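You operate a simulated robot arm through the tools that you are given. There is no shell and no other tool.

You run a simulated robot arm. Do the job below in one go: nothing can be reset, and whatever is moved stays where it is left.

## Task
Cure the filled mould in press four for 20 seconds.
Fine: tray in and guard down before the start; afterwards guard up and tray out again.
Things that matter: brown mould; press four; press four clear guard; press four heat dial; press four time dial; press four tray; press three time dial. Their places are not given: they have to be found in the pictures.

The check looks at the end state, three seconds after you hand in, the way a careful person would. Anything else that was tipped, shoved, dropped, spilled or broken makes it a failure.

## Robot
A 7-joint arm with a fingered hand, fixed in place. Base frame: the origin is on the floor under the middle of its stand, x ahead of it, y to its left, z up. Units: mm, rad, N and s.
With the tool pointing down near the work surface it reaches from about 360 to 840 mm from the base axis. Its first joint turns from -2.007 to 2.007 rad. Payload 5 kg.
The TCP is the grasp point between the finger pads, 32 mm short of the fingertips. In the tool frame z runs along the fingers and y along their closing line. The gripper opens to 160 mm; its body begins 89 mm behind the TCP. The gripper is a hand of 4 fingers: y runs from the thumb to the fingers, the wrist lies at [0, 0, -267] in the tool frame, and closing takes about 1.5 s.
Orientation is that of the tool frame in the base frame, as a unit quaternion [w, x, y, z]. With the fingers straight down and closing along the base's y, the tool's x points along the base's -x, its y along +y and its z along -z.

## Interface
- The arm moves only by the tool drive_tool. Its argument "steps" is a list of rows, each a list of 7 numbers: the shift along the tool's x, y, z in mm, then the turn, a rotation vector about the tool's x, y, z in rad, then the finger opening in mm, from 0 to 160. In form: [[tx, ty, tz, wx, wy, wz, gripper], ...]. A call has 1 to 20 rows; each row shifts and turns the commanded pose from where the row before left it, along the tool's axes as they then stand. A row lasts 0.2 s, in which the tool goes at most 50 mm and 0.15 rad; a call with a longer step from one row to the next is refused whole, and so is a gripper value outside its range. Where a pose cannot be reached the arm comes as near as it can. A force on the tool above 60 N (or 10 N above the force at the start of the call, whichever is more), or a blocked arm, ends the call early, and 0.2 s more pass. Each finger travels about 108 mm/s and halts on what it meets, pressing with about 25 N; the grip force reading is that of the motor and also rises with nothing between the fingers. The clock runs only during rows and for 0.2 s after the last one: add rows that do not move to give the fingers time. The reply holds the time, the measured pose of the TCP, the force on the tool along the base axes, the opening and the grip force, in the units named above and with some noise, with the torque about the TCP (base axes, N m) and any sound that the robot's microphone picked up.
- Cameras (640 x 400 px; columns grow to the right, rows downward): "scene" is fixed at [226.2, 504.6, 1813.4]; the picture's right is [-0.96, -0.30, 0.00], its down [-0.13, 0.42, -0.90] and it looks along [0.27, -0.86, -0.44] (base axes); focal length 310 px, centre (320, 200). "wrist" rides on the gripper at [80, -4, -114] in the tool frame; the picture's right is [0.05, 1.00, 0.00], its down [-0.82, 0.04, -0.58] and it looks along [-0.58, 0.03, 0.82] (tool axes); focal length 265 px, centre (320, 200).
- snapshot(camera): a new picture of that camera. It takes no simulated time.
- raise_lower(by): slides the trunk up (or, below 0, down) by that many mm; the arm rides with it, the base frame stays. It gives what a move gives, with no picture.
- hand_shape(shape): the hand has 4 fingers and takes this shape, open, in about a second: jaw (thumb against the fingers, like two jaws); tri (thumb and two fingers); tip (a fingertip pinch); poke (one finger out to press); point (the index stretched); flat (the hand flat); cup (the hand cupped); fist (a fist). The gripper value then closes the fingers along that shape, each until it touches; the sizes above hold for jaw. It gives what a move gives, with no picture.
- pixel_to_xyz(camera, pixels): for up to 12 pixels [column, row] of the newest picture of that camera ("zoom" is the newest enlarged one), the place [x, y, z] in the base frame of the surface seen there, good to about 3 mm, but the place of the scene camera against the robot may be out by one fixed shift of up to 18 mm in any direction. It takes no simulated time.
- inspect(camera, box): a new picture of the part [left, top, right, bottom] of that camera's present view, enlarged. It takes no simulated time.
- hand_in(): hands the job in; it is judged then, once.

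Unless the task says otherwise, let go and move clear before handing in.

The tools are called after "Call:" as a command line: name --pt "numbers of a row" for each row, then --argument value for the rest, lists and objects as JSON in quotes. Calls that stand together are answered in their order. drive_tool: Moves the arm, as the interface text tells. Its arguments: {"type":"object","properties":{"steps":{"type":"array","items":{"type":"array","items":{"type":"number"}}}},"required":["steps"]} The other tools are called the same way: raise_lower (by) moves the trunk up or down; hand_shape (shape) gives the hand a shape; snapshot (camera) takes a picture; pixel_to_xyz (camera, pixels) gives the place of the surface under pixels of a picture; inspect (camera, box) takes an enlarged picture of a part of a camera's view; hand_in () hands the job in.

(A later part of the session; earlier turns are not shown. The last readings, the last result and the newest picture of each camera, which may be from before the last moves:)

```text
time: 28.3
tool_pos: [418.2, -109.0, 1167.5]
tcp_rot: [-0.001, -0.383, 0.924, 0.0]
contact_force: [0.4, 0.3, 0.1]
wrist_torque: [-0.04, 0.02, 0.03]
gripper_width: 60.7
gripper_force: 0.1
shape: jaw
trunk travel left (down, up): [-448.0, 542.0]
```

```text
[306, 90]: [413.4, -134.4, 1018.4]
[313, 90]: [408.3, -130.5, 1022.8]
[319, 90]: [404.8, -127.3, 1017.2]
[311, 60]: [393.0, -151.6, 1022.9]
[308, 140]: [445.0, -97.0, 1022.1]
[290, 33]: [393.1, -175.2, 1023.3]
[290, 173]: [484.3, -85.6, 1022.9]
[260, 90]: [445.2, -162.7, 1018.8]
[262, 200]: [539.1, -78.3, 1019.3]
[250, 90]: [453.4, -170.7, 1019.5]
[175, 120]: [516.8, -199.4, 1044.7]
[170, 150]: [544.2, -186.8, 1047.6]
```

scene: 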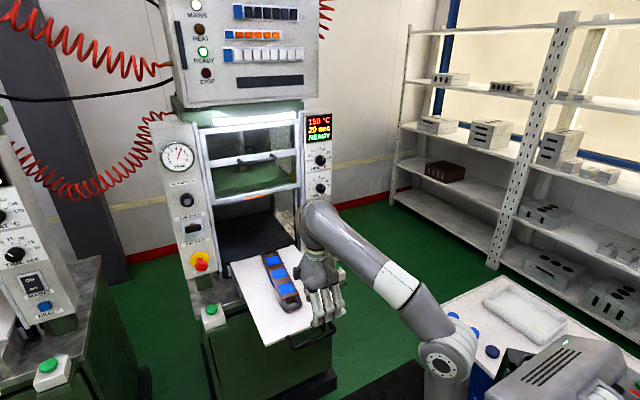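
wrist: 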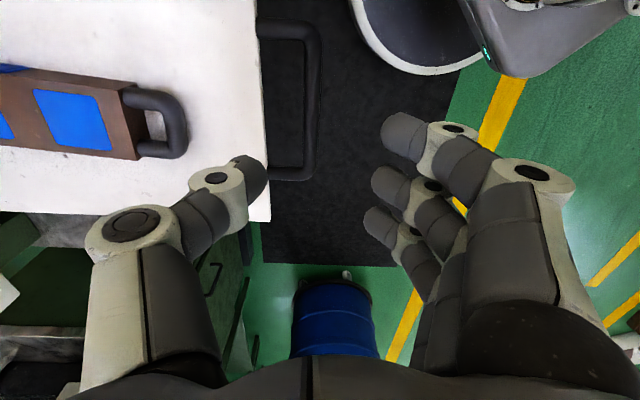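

Bar centre is d≈-382 with the tray edge near d≈-430, so the thumb fits in the 40 mm gap. I also check the shoulder height to choose the trunk position for the long inward push.

Call:
pixel_to_xyz --camera "scene" --pixels '[[440, 362], [465, 345], [400, 285], [325, 220], [310, 235], [540, 360], [600, 345], [320, 262]]'

```text
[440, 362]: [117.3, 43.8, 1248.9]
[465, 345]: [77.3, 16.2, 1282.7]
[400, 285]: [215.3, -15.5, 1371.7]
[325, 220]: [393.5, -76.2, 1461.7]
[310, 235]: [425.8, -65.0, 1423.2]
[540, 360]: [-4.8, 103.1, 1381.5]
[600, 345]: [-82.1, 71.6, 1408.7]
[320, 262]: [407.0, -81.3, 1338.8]
```

The shoulder is at roughly z≈1240, so keeping the trunk here gives the best reach. I descend 143 mm with the tool so that the bar sits between thumb and fingers.

Call:
drive_tool --pt "0 2.8 0 0 0 0 56" --pt "0 0 25 0 0 0 56" --pt "0 0 25 0 0 0 56" --pt "0 0 25 0 0 0 56" --pt "0 0 25 0 0 0 56" --pt "0 0 20 0 0 0 56" --pt "0 0 15 0 0 0 56" --pt "0 0 8 0 0 0 56"

Call:
snapshot --camera "wrist"

Call:
inspect --camera "scene" --box '[230, 230, 390, 380]'

```text
time: 30.1
tool_pos: [415.7, -108.3, 1023.4]
tcp_rot: [0.0, -0.383, 0.924, -0.001]
contact_force: [-1.5, 1.4, 2.5]
wrist_torque: [-0.1, -0.08, -0.02]
gripper_width: 55.1
gripper_force: 0.0
shape: jaw
trunk travel left (down, up): [-448.0, 542.0]
```

```text
taken
```

wrist: 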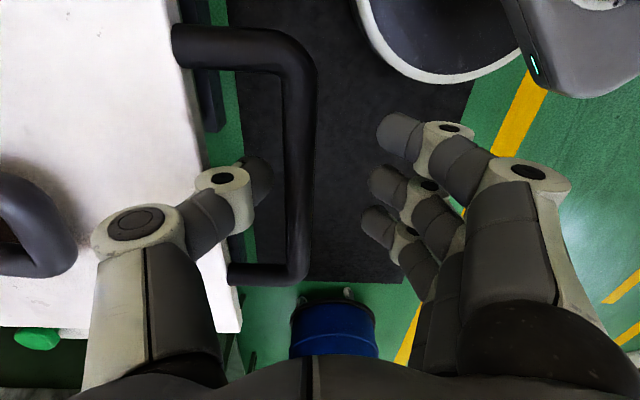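

```text
2.67 times, centred on (310, 305) of scene
```

zoom: 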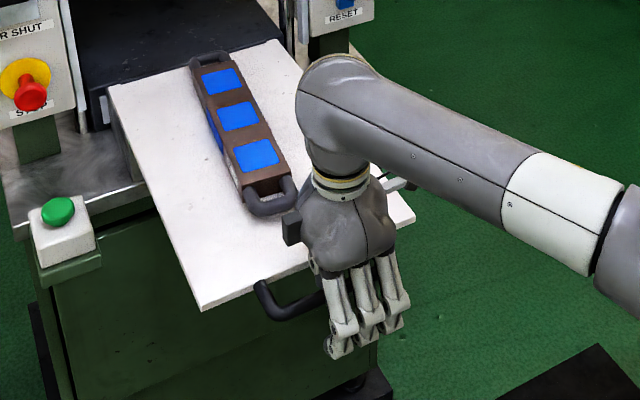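

The thumb (px 255,185) is inside the handle loop between tray edge and bar, and the fingers are outside. I close onto the bar.

Call:
drive_tool --pt "0 0 0 0 0 0 40" --pt "0 0 0 0 0 0 25" --pt "0 0 0 0 0 0 12" --pt "0 0 0 0 0 0 5" --pt "0 0 0 0 0 0 5" --pt "0 0 0 0 0 0 5"

Call:
snapshot --camera "wrist"

```text
time: 31.5
tool_pos: [416.3, -110.0, 1022.8]
tcp_rot: [-0.001, -0.383, 0.924, 0.0]
contact_force: [2.0, -1.3, -1.6]
wrist_torque: [0.0, -0.05, 0.0]
gripper_width: 5.7
gripper_force: 0.1
shape: jaw
trunk travel left (down, up): [-448.0, 542.0]
```

```text
taken
```

wrist: 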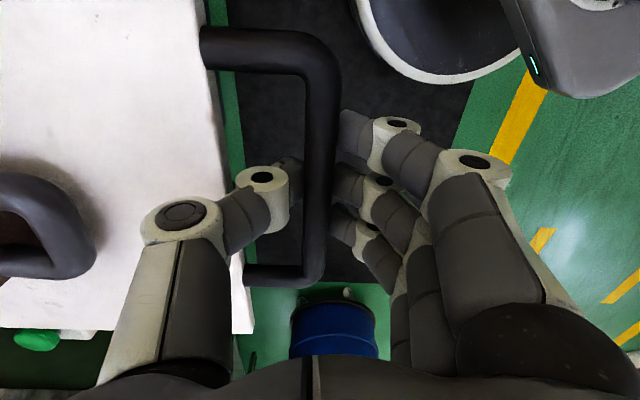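

The bar is now between thumb and fingers, though it shifted a little outward in view (bar at px x≈322). I'll check the bar and tray positions.

Call:
pixel_to_xyz --camera "wrist" --pixels '[[327, 100], [322, 180], [320, 230], [205, 60], [222, 150], [210, 100], [60, 250], [290, 38]]'

Call:
inspect --camera "scene" --box '[230, 230, 390, 380]'

```text
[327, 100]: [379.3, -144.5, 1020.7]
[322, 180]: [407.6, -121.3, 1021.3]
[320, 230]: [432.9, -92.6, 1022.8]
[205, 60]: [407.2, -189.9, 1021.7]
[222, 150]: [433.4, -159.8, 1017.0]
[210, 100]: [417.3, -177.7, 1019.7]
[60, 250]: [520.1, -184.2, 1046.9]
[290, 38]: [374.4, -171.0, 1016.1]
```

```text
2.67 times, centred on (310, 305) of scene
```

zoom: 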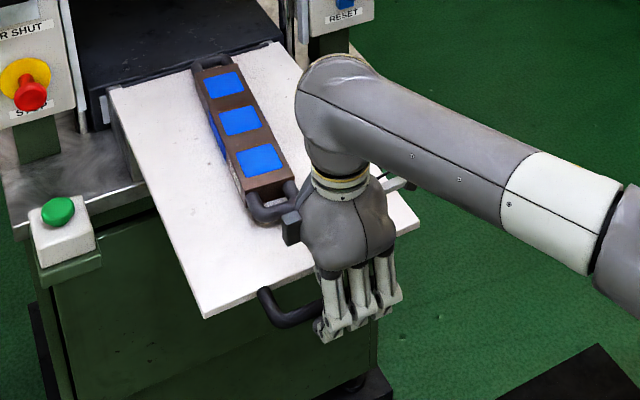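

The bar is centred at the TCP (d≈-372) after the tray slid 10 mm outward; mould moved with it. Before pushing, I check the table-top height for fingertip clearance.

Call:
pixel_to_xyz --camera "zoom" --pixels '[[60, 180], [30, 210], [100, 180], [110, 150], [20, 170], [130, 195], [125, 130], [240, 150]]'

Call:
drive_tool --pt "0 0 0 0 0 0 0" --pt "0 0 0 0 0 0 0"

```text
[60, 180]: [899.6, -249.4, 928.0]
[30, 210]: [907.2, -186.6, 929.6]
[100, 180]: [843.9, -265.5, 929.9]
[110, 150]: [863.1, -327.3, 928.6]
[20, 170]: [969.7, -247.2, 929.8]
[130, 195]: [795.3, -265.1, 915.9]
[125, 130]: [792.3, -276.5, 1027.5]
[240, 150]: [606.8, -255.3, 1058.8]
```

```text
time: 32.1
tool_pos: [415.2, -110.4, 1022.3]
tcp_rot: [-0.001, -0.383, 0.924, 0.0]
contact_force: [-0.5, -1.4, -12.6]
wrist_torque: [0.05, 0.05, 0.02]
gripper_width: 0.0
gripper_force: 24.7
shape: jaw
trunk travel left (down, up): [-448.0, 542.0]
```

Table top is at z≈920, well below the fingertips. At full closing the grip tugs up on the bar by 12 N, so I relax to the caged opening of 6 and start pushing inward gently.

Call:
drive_tool --pt "0 0 0 0 0 0 7" --pt "0 0 0 0 0 0 7" --pt "0 -5 0 0 0 0 7" --pt "0 -10 0 0 0 0 7" --pt "0 -12 0 0 0 0 7" --pt "0 -12 0 0 0 0 7" --pt "0 -12 0 0 0 0 7"

Call:
snapshot --camera "wrist"

Call:
inspect --camera "scene" --box '[190, 190, 370, 380]'

```text
time: 33.7
tool_pos: [452.2, -145.4, 1023.2]
tcp_rot: [-0.001, -0.382, 0.924, -0.001]
contact_force: [-0.6, -0.2, -1.2]
wrist_torque: [0.05, 0.03, 0.01]
gripper_width: 7.3
gripper_force: 0.0
shape: jaw
trunk travel left (down, up): [-448.0, 542.0]
```

```text
taken
```

wrist: 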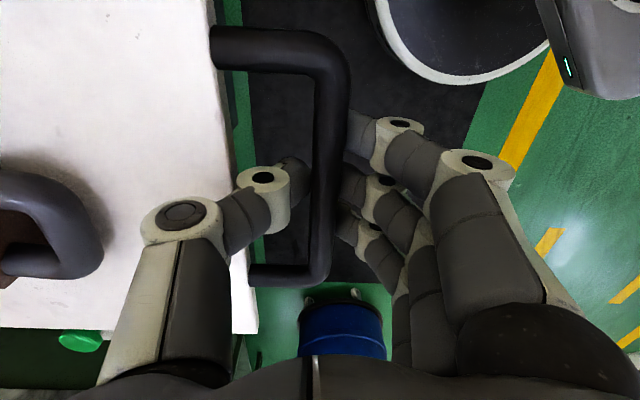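

```text
2.11 times, centred on (280, 285) of scene
```

zoom: 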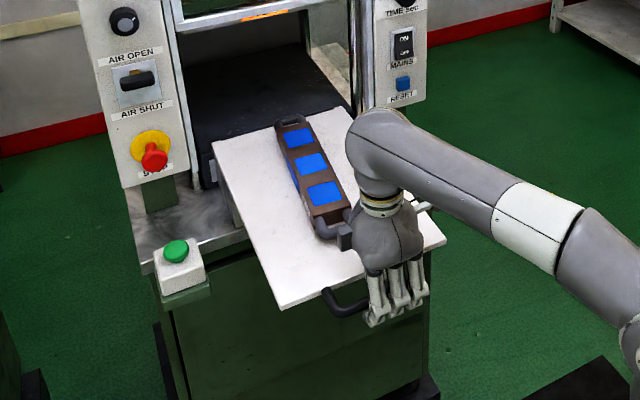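

The tray follows easily (near-zero force) and the mould rides with it. I continue pushing in.

Call:
drive_tool --pt "0 -12 0 0 0 0 7" --pt "0 -15 0 0 0 0 7" --pt "0 -15 0 0 0 0 7" --pt "0 -15 0 0 0 0 7" --pt "0 -15 0 0 0 0 7" --pt "0 -15 0 0 0 0 7" --pt "0 -15 0 0 0 0 7" --pt "0 -15 0 0 0 0 7" --pt "0 -15 0 0 0 0 7" --pt "0 -15 0 0 0 0 7" --pt "0 -15 0 0 0 0 7" --pt "0 -12 0 0 0 0 7"

Call:
snapshot --camera "wrist"

Call:
inspect --camera "scene" --box '[190, 150, 370, 340]'

```text
time: 36.3
tool_pos: [574.5, -269.2, 1022.7]
tcp_rot: [0.0, -0.382, 0.924, 0.0]
contact_force: [-0.2, -0.4, -2.2]
wrist_torque: [0.0, -0.01, 0.04]
gripper_width: 6.9
gripper_force: 0.0
shape: jaw
trunk travel left (down, up): [-448.0, 542.0]
```

```text
taken
```

wrist: 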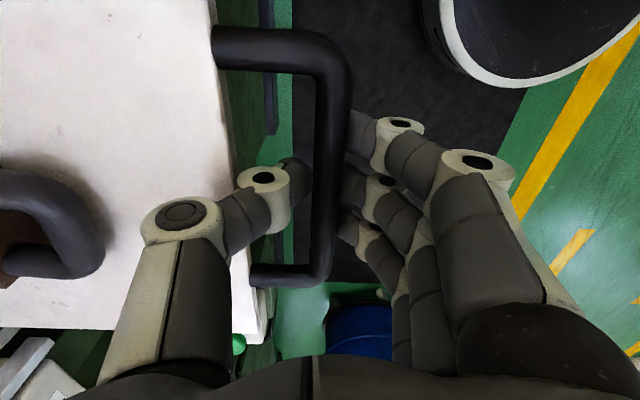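

```text
2.11 times, centred on (280, 245) of scene
```

zoom: 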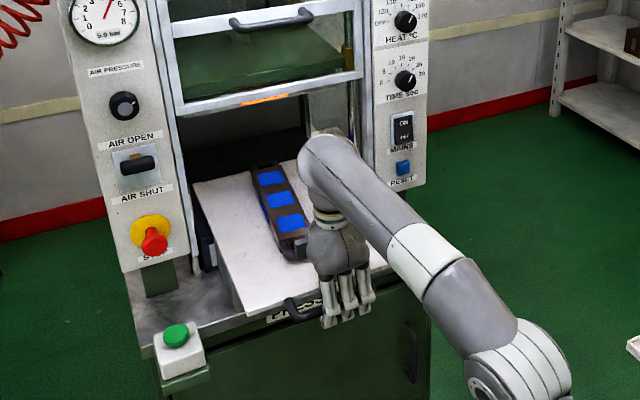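

TCP is at d≈-597 with about 185 mm to go. I check how far the wrist housing extends toward the guard so the last stretch doesn't touch it.

Call:
pixel_to_xyz --camera "zoom" --pixels '[[303, 170], [312, 150], [330, 137], [345, 150], [320, 190], [260, 100], [330, 70], [270, 185], [280, 240], [250, 165], [395, 300], [290, 315]]'

Call:
inspect --camera "scene" --box '[250, 250, 300, 320]'

```text
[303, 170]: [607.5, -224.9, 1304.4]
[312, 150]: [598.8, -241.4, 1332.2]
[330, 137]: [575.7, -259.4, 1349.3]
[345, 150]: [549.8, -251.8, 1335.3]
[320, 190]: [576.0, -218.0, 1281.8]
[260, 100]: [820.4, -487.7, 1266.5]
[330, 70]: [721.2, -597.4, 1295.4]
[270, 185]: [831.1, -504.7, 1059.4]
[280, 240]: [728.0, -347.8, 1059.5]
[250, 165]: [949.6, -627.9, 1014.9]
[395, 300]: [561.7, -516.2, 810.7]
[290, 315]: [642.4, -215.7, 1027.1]
```

```text
5.71 times, centred on (275, 285) of scene
```

zoom: 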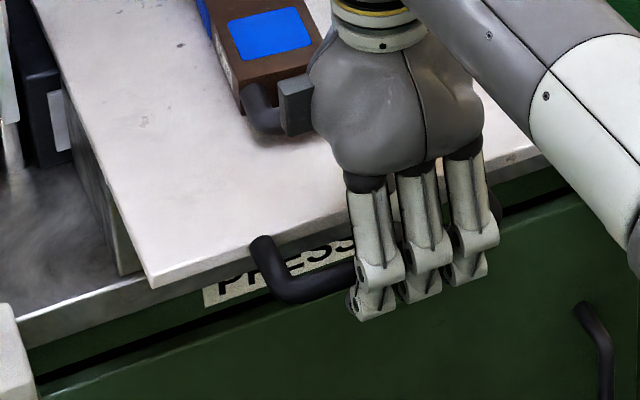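

The housing is about 45–50 mm in radius, leaving ~20 mm to the guard at the end; for more margin I'll lean the hand back 0.25 rad about the bar while pushing on.

Call:
drive_tool --pt "0 -12 0 0.0625 0 0 7" --pt "0 -11.98 0.75 0.0625 0 0 7" --pt "0 -11.9 1.5 0.0625 0 0 7" --pt "0 -11.8 2.24 0.0625 0 0 7" --pt "0 -14.53 3.71 0 0 0 7" --pt "0 -14.53 3.71 0 0 0 7" --pt "0 -14.53 3.71 0 0 0 7" --pt "0 -14.53 3.71 0 0 0 7" --pt "0 -14.53 3.71 0 0 0 7" --pt "0 -14.53 3.71 0 0 0 7"

Call:
snapshot --camera "wrist"

Call:
inspect --camera "scene" --box '[190, 150, 370, 340]'

```text
time: 38.5
tool_pos: [671.2, -368.6, 1023.0]
tcp_rot: [0.046, -0.378, 0.918, -0.115]
contact_force: [1.0, -2.5, -1.3]
wrist_torque: [-0.09, -0.07, -0.04]
gripper_width: 7.5
gripper_force: 0.0
shape: jaw
trunk travel left (down, up): [-448.0, 542.0]
```

```text
taken
```

wrist: 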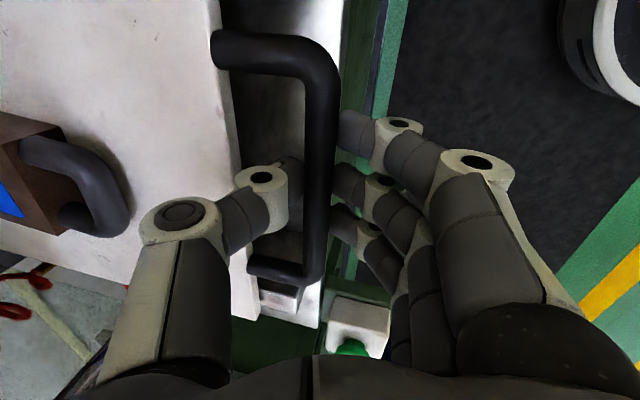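

```text
2.11 times, centred on (280, 245) of scene
```

zoom: 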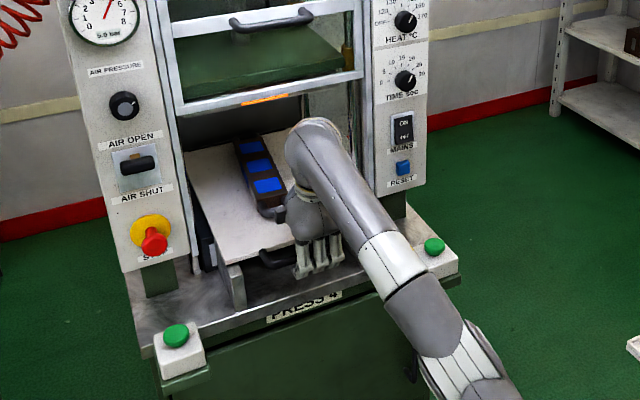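

The plate reads "PRESS 4". TCP is at d≈-735; I push the last ~45 mm in smaller steps watching for the end stop.

Call:
drive_tool --pt "0 -11.63 2.97 0 0 0 7" --pt "0 -9.69 2.47 0 0 0 7" --pt "0 -7.75 1.98 0 0 0 7" --pt "0 -5.81 1.48 0 0 0 7" --pt "0 -4.84 1.24 0 0 0 7" --pt "0 -4.84 1.24 0 0 0 7"

Call:
snapshot --camera "wrist"

Call:
inspect --camera "scene" --box '[190, 150, 370, 340]'

```text
time: 39.9
tool_pos: [672.2, -367.6, 1024.8]
tcp_rot: [0.047, -0.38, 0.916, -0.116]
contact_force: [0.0, -1.9, -1.1]
wrist_torque: [0.0, -0.01, -0.02]
gripper_width: 6.9
gripper_force: 0.1
shape: jaw
out of reach, approached as far as the arm can: row 1, 2, 3, 4, 5, 6
trunk travel left (down, up): [-448.0, 542.0]
```

```text
taken
```

wrist: 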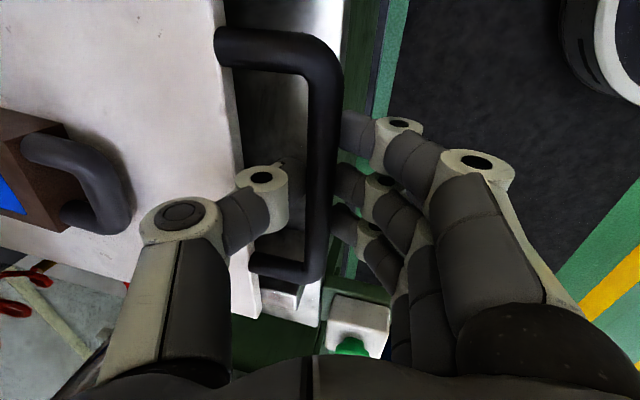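

```text
2.11 times, centred on (280, 245) of scene
```

zoom: 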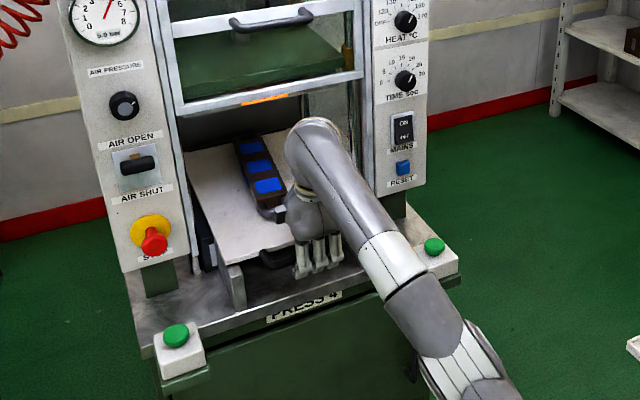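

The arm stopped at d≈-735 (out of reach in this configuration), with the tray about 45 mm short. I'll look at the whole arm to see how it's stretched before deciding how to adjust the trunk/pitch.

Call:
snapshot --camera "scene"

Call:
pixel_to_xyz --camera "scene" --pixels '[[295, 190], [300, 215], [330, 245], [345, 262], [360, 285], [375, 310], [395, 340], [410, 365], [430, 385], [460, 390], [540, 370], [600, 350]]'

```text
taken
```

scene: 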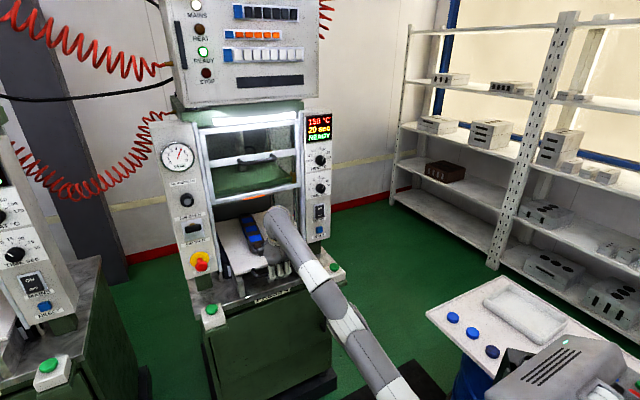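

```text
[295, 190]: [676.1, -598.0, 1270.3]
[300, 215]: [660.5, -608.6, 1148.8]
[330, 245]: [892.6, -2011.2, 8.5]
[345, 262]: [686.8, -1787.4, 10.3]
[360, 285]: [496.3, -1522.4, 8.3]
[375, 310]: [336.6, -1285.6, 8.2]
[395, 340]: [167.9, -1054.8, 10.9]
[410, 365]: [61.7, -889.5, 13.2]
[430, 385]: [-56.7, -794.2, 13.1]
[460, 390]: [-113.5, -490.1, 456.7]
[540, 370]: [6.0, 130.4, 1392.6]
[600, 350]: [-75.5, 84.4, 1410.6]
```

I'll sample points on the arm itself this time.

Call:
pixel_to_xyz --camera "scene" --pixels '[[275, 213], [285, 230], [300, 252], [313, 272], [328, 295], [345, 320], [360, 340], [375, 360], [390, 385], [400, 395]]'

Call:
inspect --camera "scene" --box '[300, 280, 480, 400]'

```text
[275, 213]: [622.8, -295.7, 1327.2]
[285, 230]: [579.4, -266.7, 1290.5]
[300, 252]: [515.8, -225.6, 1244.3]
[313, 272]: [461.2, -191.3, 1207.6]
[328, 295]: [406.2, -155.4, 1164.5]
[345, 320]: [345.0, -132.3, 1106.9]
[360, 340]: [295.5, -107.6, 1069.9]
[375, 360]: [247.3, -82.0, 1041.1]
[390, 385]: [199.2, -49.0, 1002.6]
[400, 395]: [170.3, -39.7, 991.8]
```

```text
3.33 times, centred on (390, 340) of scene
```

zoom: 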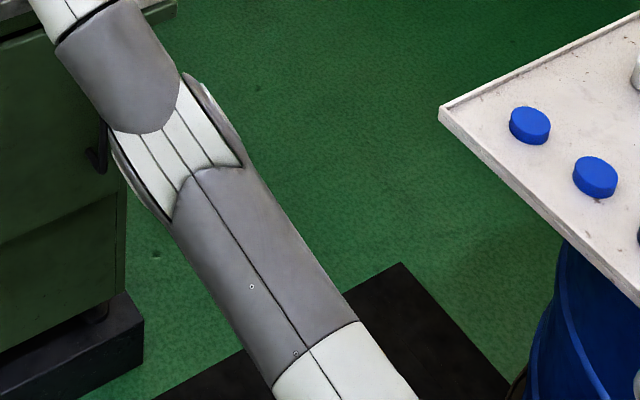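

The arm is nearly straight and slopes up from a low shoulder (z≈900), so the trunk is too low for this reach. I'll first undo the unreached command (46 mm), to see whether the commanded pose ran ahead, staying caged around the bar.

Call:
drive_tool --pt "0 11.14 -2.85 0 0 0 7" --pt "0 11.14 -2.85 0 0 0 7"

```text
time: 40.5
tool_pos: [666.9, -355.9, 1032.6]
tcp_rot: [0.046, -0.38, 0.917, -0.113]
contact_force: [-1.4, -3.2, -4.7]
wrist_torque: [-0.03, 0.07, -0.02]
gripper_width: 7.8
gripper_force: 0.0
shape: jaw
out of reach, approached as far as the arm can: row 1, 2
trunk travel left (down, up): [-448.0, 542.0]
```

The commanded pose had indeed run ahead. I undo the remaining 23 mm.

Call:
drive_tool --pt "0 11.14 -2.85 0 0 0 7" --pt "0 11.14 -2.85 0 0 0 7" --pt "0 0 0 0 0 0 7"

Call:
snapshot --camera "wrist"

```text
time: 41.3
tool_pos: [662.4, -347.2, 1043.1]
tcp_rot: [0.048, -0.381, 0.916, -0.114]
contact_force: [2.1, -1.6, 1.7]
wrist_torque: [-0.06, -0.06, 0.01]
gripper_width: 7.6
gripper_force: 0.0
shape: jaw
out of reach, approached as far as the arm can: row 1, 2
trunk travel left (down, up): [-448.0, 542.0]
```

```text
taken
```

wrist: 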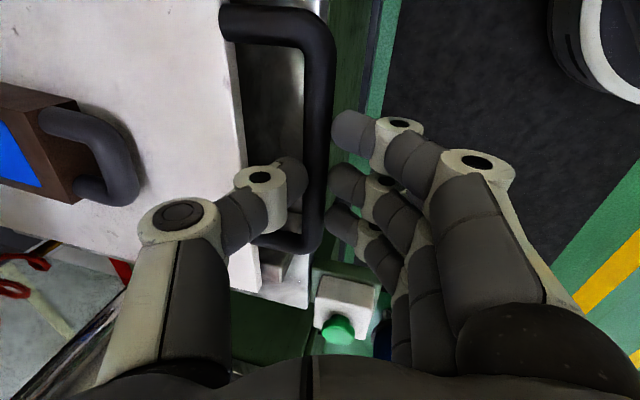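

The tool has drifted up to z=1043 while the bar remains between thumb and fingers. I'll now open slightly and lift straight up off the handle, then raise the trunk for better reach.

Call:
pixel_to_xyz --camera "wrist" --pixels '[[320, 90], [318, 60], [312, 230], [240, 100], [235, 60], [105, 150], [60, 130], [270, 250], [330, 300], [285, 100]]'

Call:
drive_tool --pt "0 0 0 0 0 0 25" --pt "0 0 0 0 0 0 40" --pt "0 0 -10 0 0 0 40" --pt "0 0 -20 0 0 0 40" --pt "0 0 -20 0 0 0 40"

Call:
snapshot --camera "wrist"

```text
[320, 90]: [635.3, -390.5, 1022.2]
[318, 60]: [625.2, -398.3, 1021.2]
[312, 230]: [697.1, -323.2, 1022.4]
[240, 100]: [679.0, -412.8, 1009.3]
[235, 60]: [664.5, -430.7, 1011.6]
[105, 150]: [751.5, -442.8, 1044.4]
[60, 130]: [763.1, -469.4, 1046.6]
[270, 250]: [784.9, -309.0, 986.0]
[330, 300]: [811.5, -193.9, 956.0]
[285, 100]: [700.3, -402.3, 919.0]
```

```text
time: 42.5
tool_pos: [660.7, -346.5, 1053.7]
tcp_rot: [0.048, -0.38, 0.916, -0.116]
contact_force: [0.3, 0.5, -0.4]
wrist_torque: [0.02, 0.02, 0.01]
gripper_width: 39.5
gripper_force: 0.0
shape: jaw
out of reach, approached as far as the arm can: row 4, 5
trunk travel left (down, up): [-448.0, 542.0]
```

```text
taken
```

wrist: 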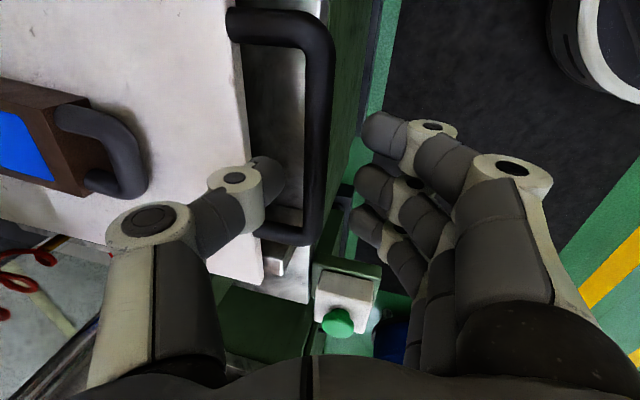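

The bar rests at d≈-724 (about 58 mm short). I raise the trunk 70 mm to clear the bar, then back the hand outward before going higher.

Call:
raise_lower --by 70

Call:
drive_tool --pt "0 20 -5 0 0 0 40" --pt "0 30 -7 0 0 0 40" --pt "0 30 -7 0 0 0 40"

Call:
snapshot --camera "scene"

```text
time: 43.6
tool_pos: [660.4, -346.0, 1122.1]
tcp_rot: [0.048, -0.38, 0.917, -0.116]
contact_force: [0.2, 0.2, -0.3]
wrist_torque: [-0.04, 0.01, 0.01]
gripper_width: 39.5
gripper_force: 0.2
shape: jaw
trunk travel left (down, up): [-518.0, 472.0]
```

```text
time: 44.4
tool_pos: [599.5, -287.1, 1120.4]
tcp_rot: [0.049, -0.38, 0.916, -0.116]
contact_force: [0.1, -0.4, -0.3]
wrist_torque: [0.0, 0.05, 0.02]
gripper_width: 39.7
gripper_force: 0.1
shape: jaw
trunk travel left (down, up): [-518.0, 472.0]
```

```text
taken
```

scene: 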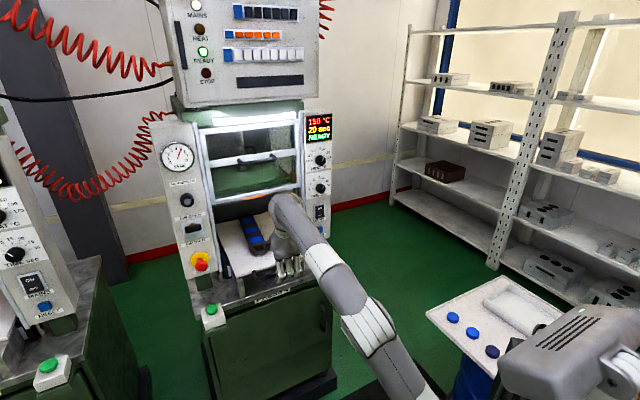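

The hand is clear at d≈-627. I'll alternate trunk up / tool down so that the shoulder rises about 280 mm while the hand stays low.

Call:
raise_lower --by 140

Call:
drive_tool --pt "0 -6 34 0 0 0 50" --pt "0 -8 34 0 0 0 50" --pt "0 -8 34 0 0 0 50" --pt "0 -8 34 0 0 0 50"

Call:
raise_lower --by 140

Call:
drive_tool --pt "0 -8 34 0 0 0 50" --pt "0 -8 34 0 0 0 50" --pt "0 -8 34 0 0 0 50" --pt "0 -8 34 0 0 0 50"

Call:
snapshot --camera "wrist"

Call:
snapshot --camera "scene"

```text
time: 46.0
tool_pos: [602.4, -287.4, 1260.5]
tcp_rot: [0.048, -0.379, 0.917, -0.116]
contact_force: [0.0, -0.5, 0.0]
wrist_torque: [0.02, 0.02, -0.01]
gripper_width: 39.3
gripper_force: 0.0
shape: jaw
trunk travel left (down, up): [-658.0, 332.0]
```

```text
time: 47.0
tool_pos: [645.5, -332.8, 1135.2]
tcp_rot: [0.048, -0.38, 0.917, -0.116]
contact_force: [0.5, -0.6, 0.2]
wrist_torque: [0.02, 0.01, -0.03]
gripper_width: 49.7
gripper_force: 0.1
shape: jaw
trunk travel left (down, up): [-658.0, 332.0]
```

```text
time: 48.7
tool_pos: [645.4, -331.7, 1276.8]
tcp_rot: [0.048, -0.379, 0.917, -0.116]
contact_force: [-0.2, -0.9, -0.3]
wrist_torque: [0.0, -0.02, -0.01]
gripper_width: 49.3
gripper_force: 0.1
shape: jaw
trunk travel left (down, up): [-798.0, 192.0]
```

```text
time: 49.7
tool_pos: [692.2, -378.8, 1151.3]
tcp_rot: [0.047, -0.381, 0.916, -0.116]
contact_force: [0.0, 0.4, 0.9]
wrist_torque: [0.04, 0.0, -0.03]
gripper_width: 49.4
gripper_force: 0.2
shape: jaw
trunk travel left (down, up): [-798.0, 192.0]
```

```text
taken
```

wrist: 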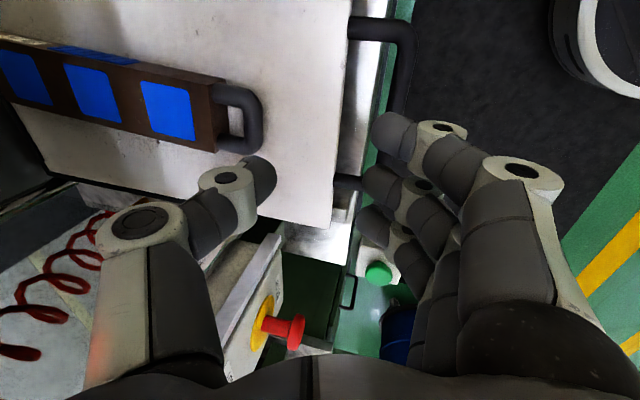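

```text
taken
```

scene: 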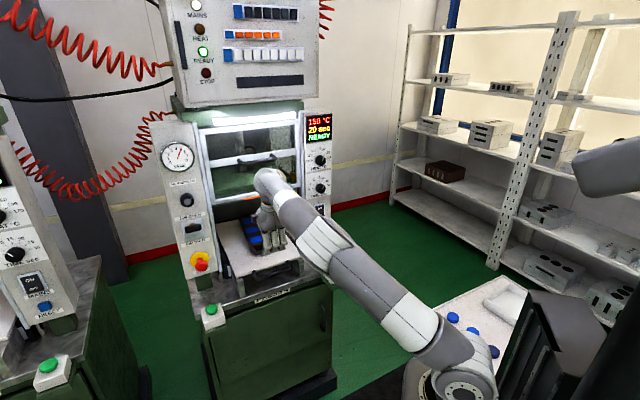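

I mis-signed the tilt and drifted inward to d≈-757, still clear of everything (z=1151). I'll move out over the bar gap (d≈-712), straighten the hand to vertical and check alignment before descending.

Call:
drive_tool --pt "0 21.3 -5.4 -0.125 0 0 50" --pt "0 22.8 -2.9 -0.125 0 0 50" --pt "0 0 20 0 0 0 50" --pt "0 0 20 0 0 0 50"

Call:
snapshot --camera "wrist"

```text
time: 50.7
tool_pos: [659.6, -347.1, 1112.6]
tcp_rot: [0.0, -0.383, 0.924, 0.0]
contact_force: [-0.1, -0.2, -0.2]
wrist_torque: [0.03, 0.02, -0.01]
gripper_width: 49.3
gripper_force: 0.1
shape: jaw
trunk travel left (down, up): [-798.0, 192.0]
```

```text
taken
```

wrist: 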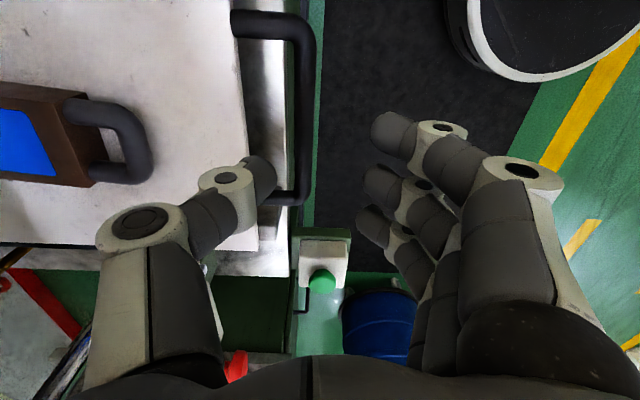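

The hand is vertical above the handle. I re-measure bar and tray edge before descending.

Call:
pixel_to_xyz --camera "wrist" --pixels '[[305, 70], [304, 120], [301, 170], [245, 90], [250, 130], [243, 70], [270, 22], [285, 200]]'

```text
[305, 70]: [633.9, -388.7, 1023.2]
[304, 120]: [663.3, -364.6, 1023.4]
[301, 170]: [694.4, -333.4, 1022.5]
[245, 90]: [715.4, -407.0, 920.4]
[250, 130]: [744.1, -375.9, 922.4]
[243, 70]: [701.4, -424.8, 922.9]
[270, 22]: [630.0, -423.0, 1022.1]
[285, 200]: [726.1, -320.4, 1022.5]
```

Bar centre is d≈-725.5. I shift slightly and descend so the thumb enters the loop, then cage the bar.

Call:
drive_tool --pt "4 -3 0 0 0 0 50" --pt "0 0 20 0 0 0 50" --pt "0 0 20 0 0 0 50" --pt "0 0 20 0 0 0 50" --pt "0 0 15 0 0 0 50" --pt "0 0 10 0 0 0 50" --pt "0 0 0 0 0 0 50"

Call:
snapshot --camera "wrist"

```text
time: 52.3
tool_pos: [658.4, -352.5, 1026.2]
tcp_rot: [0.0, -0.383, 0.924, 0.0]
contact_force: [-0.6, 0.1, 0.8]
wrist_torque: [0.01, -0.02, 0.01]
gripper_width: 49.8
gripper_force: 0.2
shape: jaw
trunk travel left (down, up): [-798.0, 192.0]
```

```text
taken
```

wrist: 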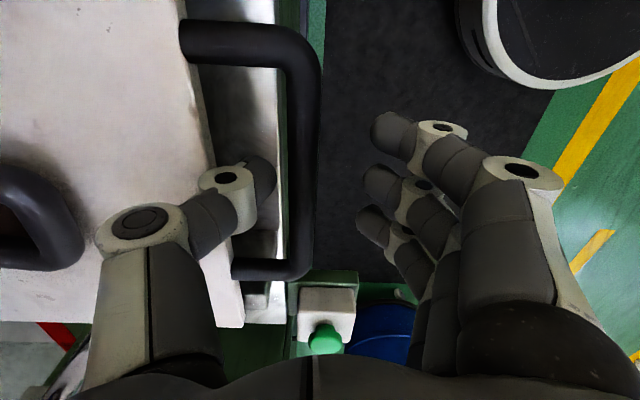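

The thumb is inside the loop. I close to the caging width and push inward 60 mm while leaning the hand back 0.2 rad.

Call:
drive_tool --pt "0 0 0 0 0 0 30" --pt "0 0 0 0 0 0 15" --pt "0 0 0 0 0 0 7" --pt "0 0 0 0 0 0 7" --pt "0 -10 0 0.05 0 0 7" --pt "0 -9.99 0.5 0.05 0 0 7" --pt "0 -9.95 1.0 0.05 0 0 7" --pt "0 -9.89 1.49 0.05 0 0 7" --pt "0 -9.8 1.99 0 0 0 7" --pt "0 -9.8 1.99 0 0 0 7"

Call:
snapshot --camera "wrist"

Call:
inspect --camera "scene" --box '[190, 150, 370, 340]'

```text
time: 54.5
tool_pos: [701.4, -391.7, 1027.2]
tcp_rot: [0.038, -0.381, 0.919, -0.093]
contact_force: [-5.7, 3.9, -2.6]
wrist_torque: [0.04, 0.11, 0.01]
gripper_width: 7.9
gripper_force: 0.0
shape: jaw
trunk travel left (down, up): [-798.0, 192.0]
```

```text
taken
```

wrist: 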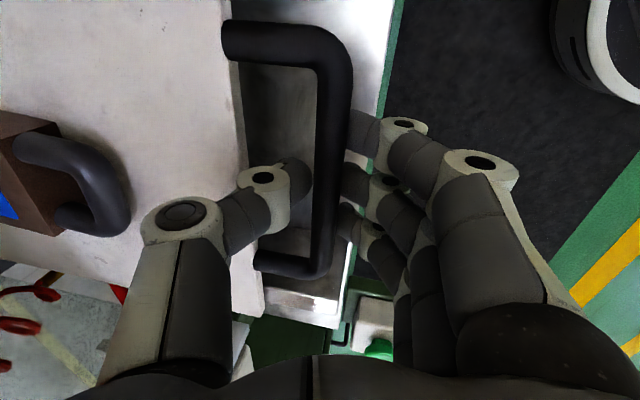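

```text
2.11 times, centred on (280, 245) of scene
```

zoom: 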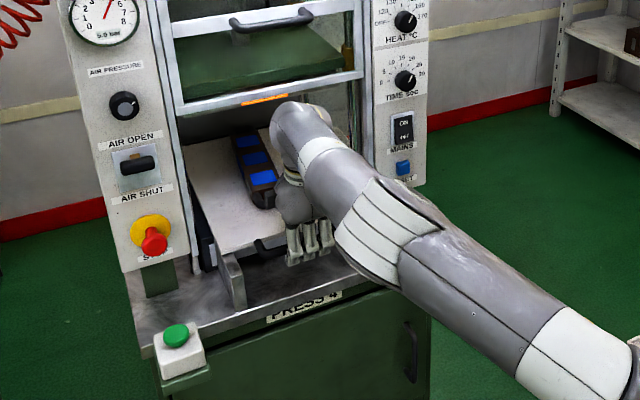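

Resistance is only ~7 N at d≈-773. I continue in small steps to find the end stop.

Call:
drive_tool --pt "0 -4.9 1.0 0 0 0 7" --pt "0 -4.9 1.0 0 0 0 7"

Call:
drive_tool --pt "0 -4.9 1.0 0 0 0 7" --pt "0 -2.9 0.6 0 0 0 7"

Call:
snapshot --camera "wrist"

Call:
inspect --camera "scene" --box '[190, 150, 370, 340]'

```text
time: 55.1
tool_pos: [708.2, -398.9, 1026.6]
tcp_rot: [0.037, -0.382, 0.919, -0.092]
contact_force: [-12.0, 11.4, -6.4]
wrist_torque: [0.16, 0.14, 0.03]
gripper_width: 9.4
gripper_force: 0.0
shape: jaw
trunk travel left (down, up): [-798.0, 192.0]
```

```text
time: 55.7
tool_pos: [712.9, -404.8, 1026.6]
tcp_rot: [0.037, -0.382, 0.919, -0.092]
contact_force: [-13.0, 14.3, -9.3]
wrist_torque: [0.18, 0.15, -0.03]
gripper_width: 10.4
gripper_force: 24.9
shape: jaw
trunk travel left (down, up): [-798.0, 192.0]
```

```text
taken
```

wrist: 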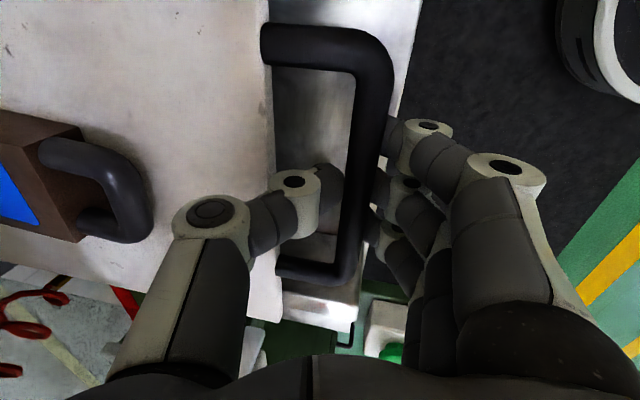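

```text
2.11 times, centred on (280, 245) of scene
```

zoom: 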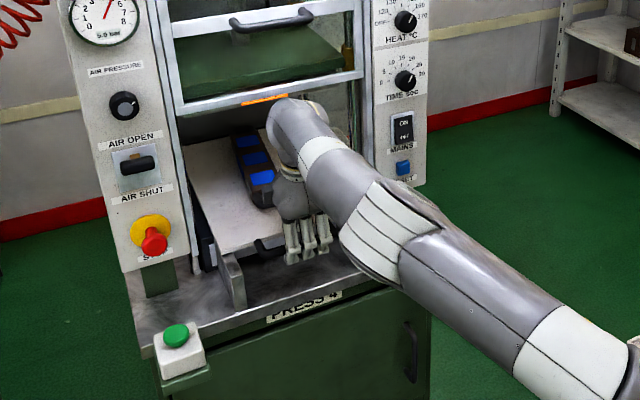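

The bar has stopped moving while the fingers flex outward (bar now at px x≈365) with ~20 N — it looks like the end stop, or something blocks. I measure bar and tray positions.

Call:
pixel_to_xyz --camera "wrist" --pixels '[[372, 80], [368, 140], [360, 200], [290, 45], [290, 268], [262, 100], [265, 200], [110, 180], [50, 160], [85, 70], [330, 60], [320, 130]]'

Call:
inspect --camera "scene" --box '[210, 190, 300, 280]'

```text
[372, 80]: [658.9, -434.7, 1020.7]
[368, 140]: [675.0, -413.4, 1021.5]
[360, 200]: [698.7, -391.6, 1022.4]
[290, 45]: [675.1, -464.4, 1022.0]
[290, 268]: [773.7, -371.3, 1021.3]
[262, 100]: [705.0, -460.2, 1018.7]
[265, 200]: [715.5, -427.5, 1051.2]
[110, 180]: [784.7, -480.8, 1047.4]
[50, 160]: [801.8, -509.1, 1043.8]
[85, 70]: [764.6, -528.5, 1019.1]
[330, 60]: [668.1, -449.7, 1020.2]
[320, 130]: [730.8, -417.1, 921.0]
```

```text
4.44 times, centred on (255, 235) of scene
```

zoom: 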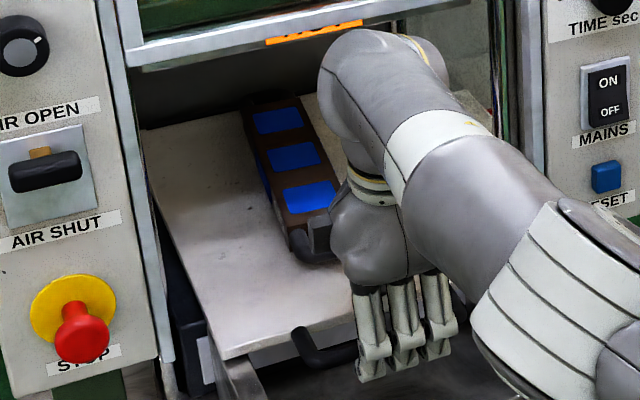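

Bar is at d≈-771 (389 mm travelled) which matches press three's "in" position, so this is the end stop. I relax outward a little, open, and withdraw along the hand's axis.

Call:
drive_tool --pt "0 6 -1.2 0 0 0 10" --pt "0 6 -1.2 0 0 0 15" --pt "0 3 -0.6 0 0 0 30" --pt "0 0 0 0 0 0 50" --pt "0 0 0 0 0 0 50" --pt "0 0 -15 0 0 0 50" --pt "0 0 -20 0 0 0 50" --pt "0 0 -25 0 0 0 50" --pt "0 0 -25 0 0 0 50"

Call:
snapshot --camera "wrist"

Call:
inspect --camera "scene" --box '[190, 150, 370, 340]'

```text
time: 57.7
tool_pos: [690.2, -383.5, 1111.6]
tcp_rot: [0.038, -0.381, 0.919, -0.093]
contact_force: [-0.1, -0.3, -0.2]
wrist_torque: [-0.03, 0.0, -0.03]
gripper_width: 49.5
gripper_force: 0.0
shape: jaw
trunk travel left (down, up): [-798.0, 192.0]
```

```text
taken
```

wrist: 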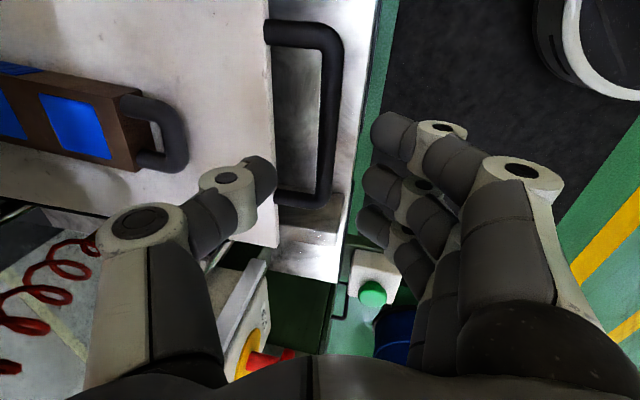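

```text
2.11 times, centred on (280, 245) of scene
```

zoom: 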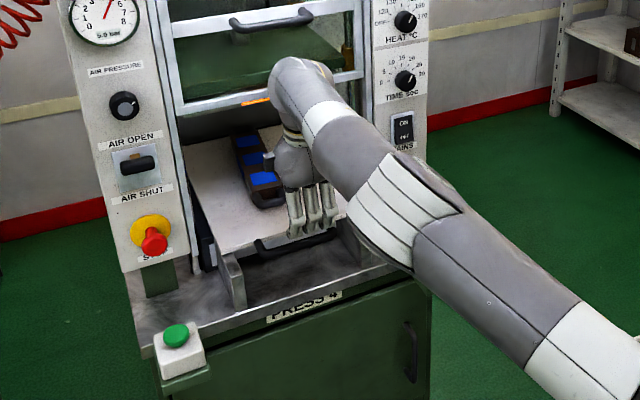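

The tray is in and the hand is clear above it. I'll confirm the bar position, then retreat outward and pitch the hand to horizontal for the guard handle.

Call:
pixel_to_xyz --camera "wrist" --pixels '[[332, 70], [330, 120], [326, 170], [268, 100], [275, 200], [180, 140], [120, 130]]'

Call:
drive_tool --pt "0 30 -6 0 0 0 60" --pt "0 44.1 -8.9 0 0 0 60" --pt "0 44.1 -8.9 0 0 0 60" --pt "0 44.1 -8.9 0 0 0 60" --pt "0 44.1 -8.9 0 0 0 60" --pt "0 20 -4 0 0 0 60"

Call:
snapshot --camera "scene"

```text
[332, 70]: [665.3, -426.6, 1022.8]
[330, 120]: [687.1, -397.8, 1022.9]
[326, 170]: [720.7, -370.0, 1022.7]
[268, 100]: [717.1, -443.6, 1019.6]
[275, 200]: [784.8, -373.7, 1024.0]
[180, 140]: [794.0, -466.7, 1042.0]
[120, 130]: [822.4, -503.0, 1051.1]
```

```text
time: 59.1
tool_pos: [527.6, -219.7, 1109.8]
tcp_rot: [0.038, -0.381, 0.919, -0.093]
contact_force: [0.7, 1.1, -0.4]
wrist_torque: [0.04, -0.01, -0.03]
gripper_width: 59.6
gripper_force: 0.0
shape: jaw
trunk travel left (down, up): [-798.0, 192.0]
```

```text
taken
```

scene: 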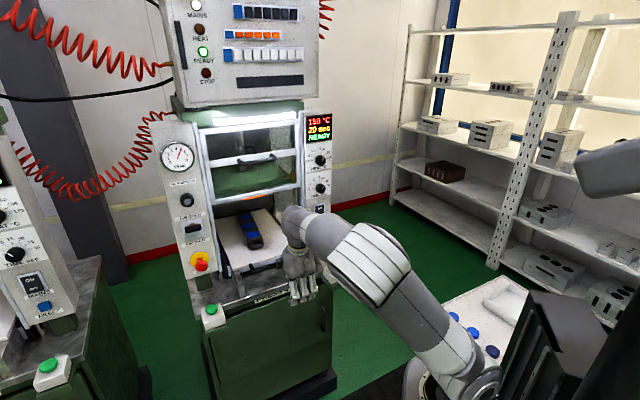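

Tray bar holds at d≈-770. Now I pitch the hand about its wrist to horizontal.

Call:
drive_tool --pt "0 -36.5 -2.5 0.137 0 0 60" --pt "0 -36.5 -2.5 0.137 0 0 60" --pt "0 -36.5 -2.5 0.137 0 0 60" --pt "0 -36.5 -2.5 0.137 0 0 60" --pt "0 -36.5 -2.5 0.137 0 0 60" --pt "0 -36.5 -2.5 0.137 0 0 60" --pt "0 -36.5 -2.5 0.137 0 0 60" --pt "0 -36.5 -2.5 0.137 0 0 60" --pt "0 -36.5 -2.5 0.137 0 0 60" --pt "0 -36.5 -2.5 0.137 0 0 60"

Call:
snapshot --camera "wrist"

Call:
snapshot --camera "scene"

```text
time: 61.3
tool_pos: [679.1, -369.9, 1373.2]
tcp_rot: [-0.271, 0.271, -0.653, 0.654]
contact_force: [0.3, -0.3, 0.5]
wrist_torque: [-0.02, -0.01, -0.04]
gripper_width: 59.9
gripper_force: 0.1
shape: jaw
trunk travel left (down, up): [-798.0, 192.0]
```

```text
taken
```

wrist: 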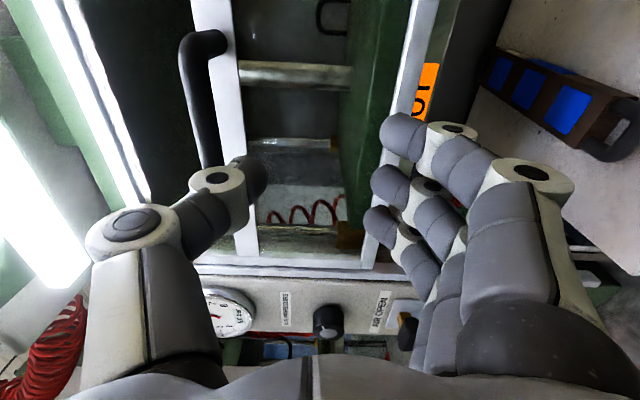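

```text
taken
```

scene: 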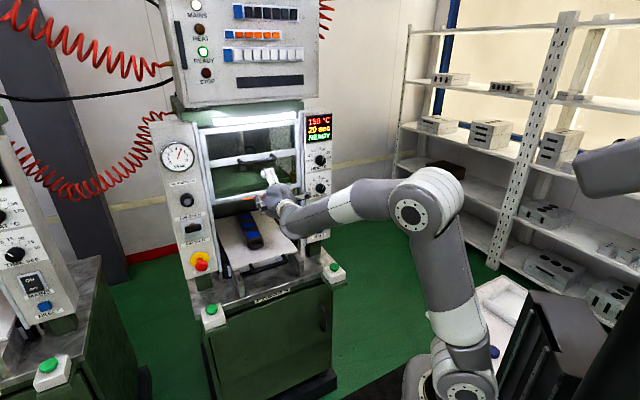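

The guard handle shows at px (195,60–165), above the thumb. I measure its position with the wrist camera.

Call:
pixel_to_xyz --camera "wrist" --pixels '[[188, 70], [195, 100], [203, 130], [210, 155], [208, 42], [222, 40], [220, 110], [228, 80], [240, 220], [395, 60], [385, 200], [420, 40]]'

```text
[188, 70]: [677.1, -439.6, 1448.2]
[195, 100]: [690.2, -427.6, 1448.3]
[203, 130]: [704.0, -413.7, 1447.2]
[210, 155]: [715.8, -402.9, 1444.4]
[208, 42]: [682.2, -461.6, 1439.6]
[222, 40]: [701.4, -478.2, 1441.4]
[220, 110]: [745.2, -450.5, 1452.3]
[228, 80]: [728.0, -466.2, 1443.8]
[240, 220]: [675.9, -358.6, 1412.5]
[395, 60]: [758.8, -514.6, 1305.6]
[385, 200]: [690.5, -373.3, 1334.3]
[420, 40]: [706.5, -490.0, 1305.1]
```

The guard handle bar is centred near d≈-799, z≈1447, s≈218, with the guard rail face at d≈-845. I back off slightly, raise to its height, and approach with thumb above and fingers below.

Call:
drive_tool --pt "0 0 -25 0 0 0 70" --pt "0 -25 0 0 0 0 70" --pt "0 -25 0 0 0 0 70" --pt "0 -24 0 0 0 0 70" --pt "0 0 0 0 0 0 70"

Call:
snapshot --camera "wrist"

```text
time: 62.5
tool_pos: [660.2, -352.5, 1445.9]
tcp_rot: [0.271, -0.27, 0.654, -0.653]
contact_force: [-0.6, -0.5, -0.4]
wrist_torque: [-0.01, 0.03, 0.04]
gripper_width: 69.3
gripper_force: 0.2
shape: jaw
trunk travel left (down, up): [-798.0, 192.0]
```

```text
taken
```

wrist: 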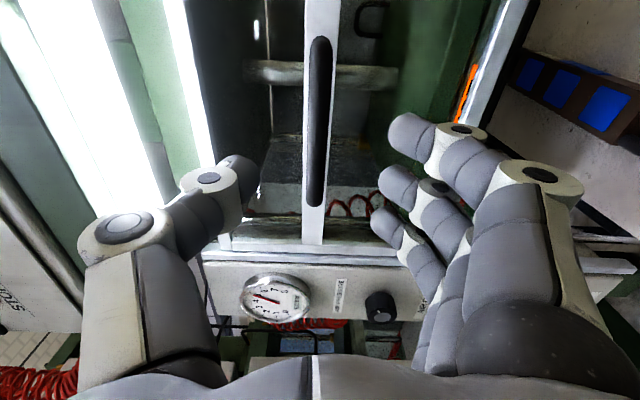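

The bar is centred in the view at px x≈319. I advance 76 mm so it lies between thumb and fingers, then cage it.

Call:
drive_tool --pt "0 0 25 0 0 0 70" --pt "0 0 25 0 0 0 70" --pt "0 0 15 0 0 0 70" --pt "0 0 11 0 0 0 70" --pt "0 0 0 0 0 0 70"

Call:
snapshot --camera "wrist"

Call:
inspect --camera "scene" --box '[190, 110, 350, 250]'

```text
time: 63.7
tool_pos: [715.7, -406.1, 1445.9]
tcp_rot: [-0.271, 0.271, -0.653, 0.653]
contact_force: [0.3, -0.6, -0.9]
wrist_torque: [0.0, -0.03, -0.03]
gripper_width: 69.7
gripper_force: 0.0
shape: jaw
trunk travel left (down, up): [-798.0, 192.0]
```

```text
taken
```

wrist: 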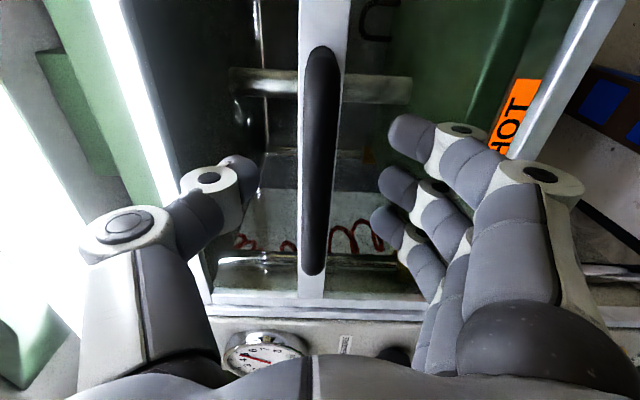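

```text
2.86 times, centred on (270, 180) of scene
```

zoom: 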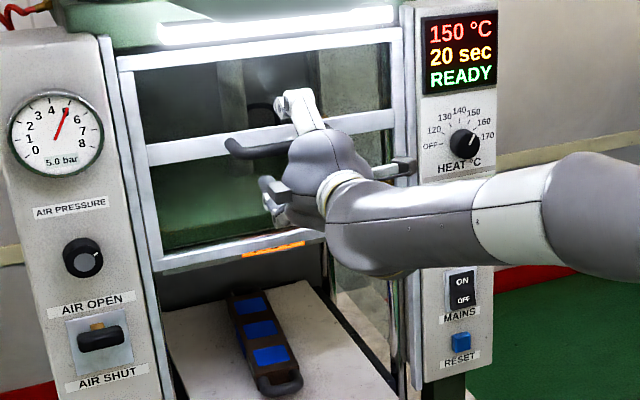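

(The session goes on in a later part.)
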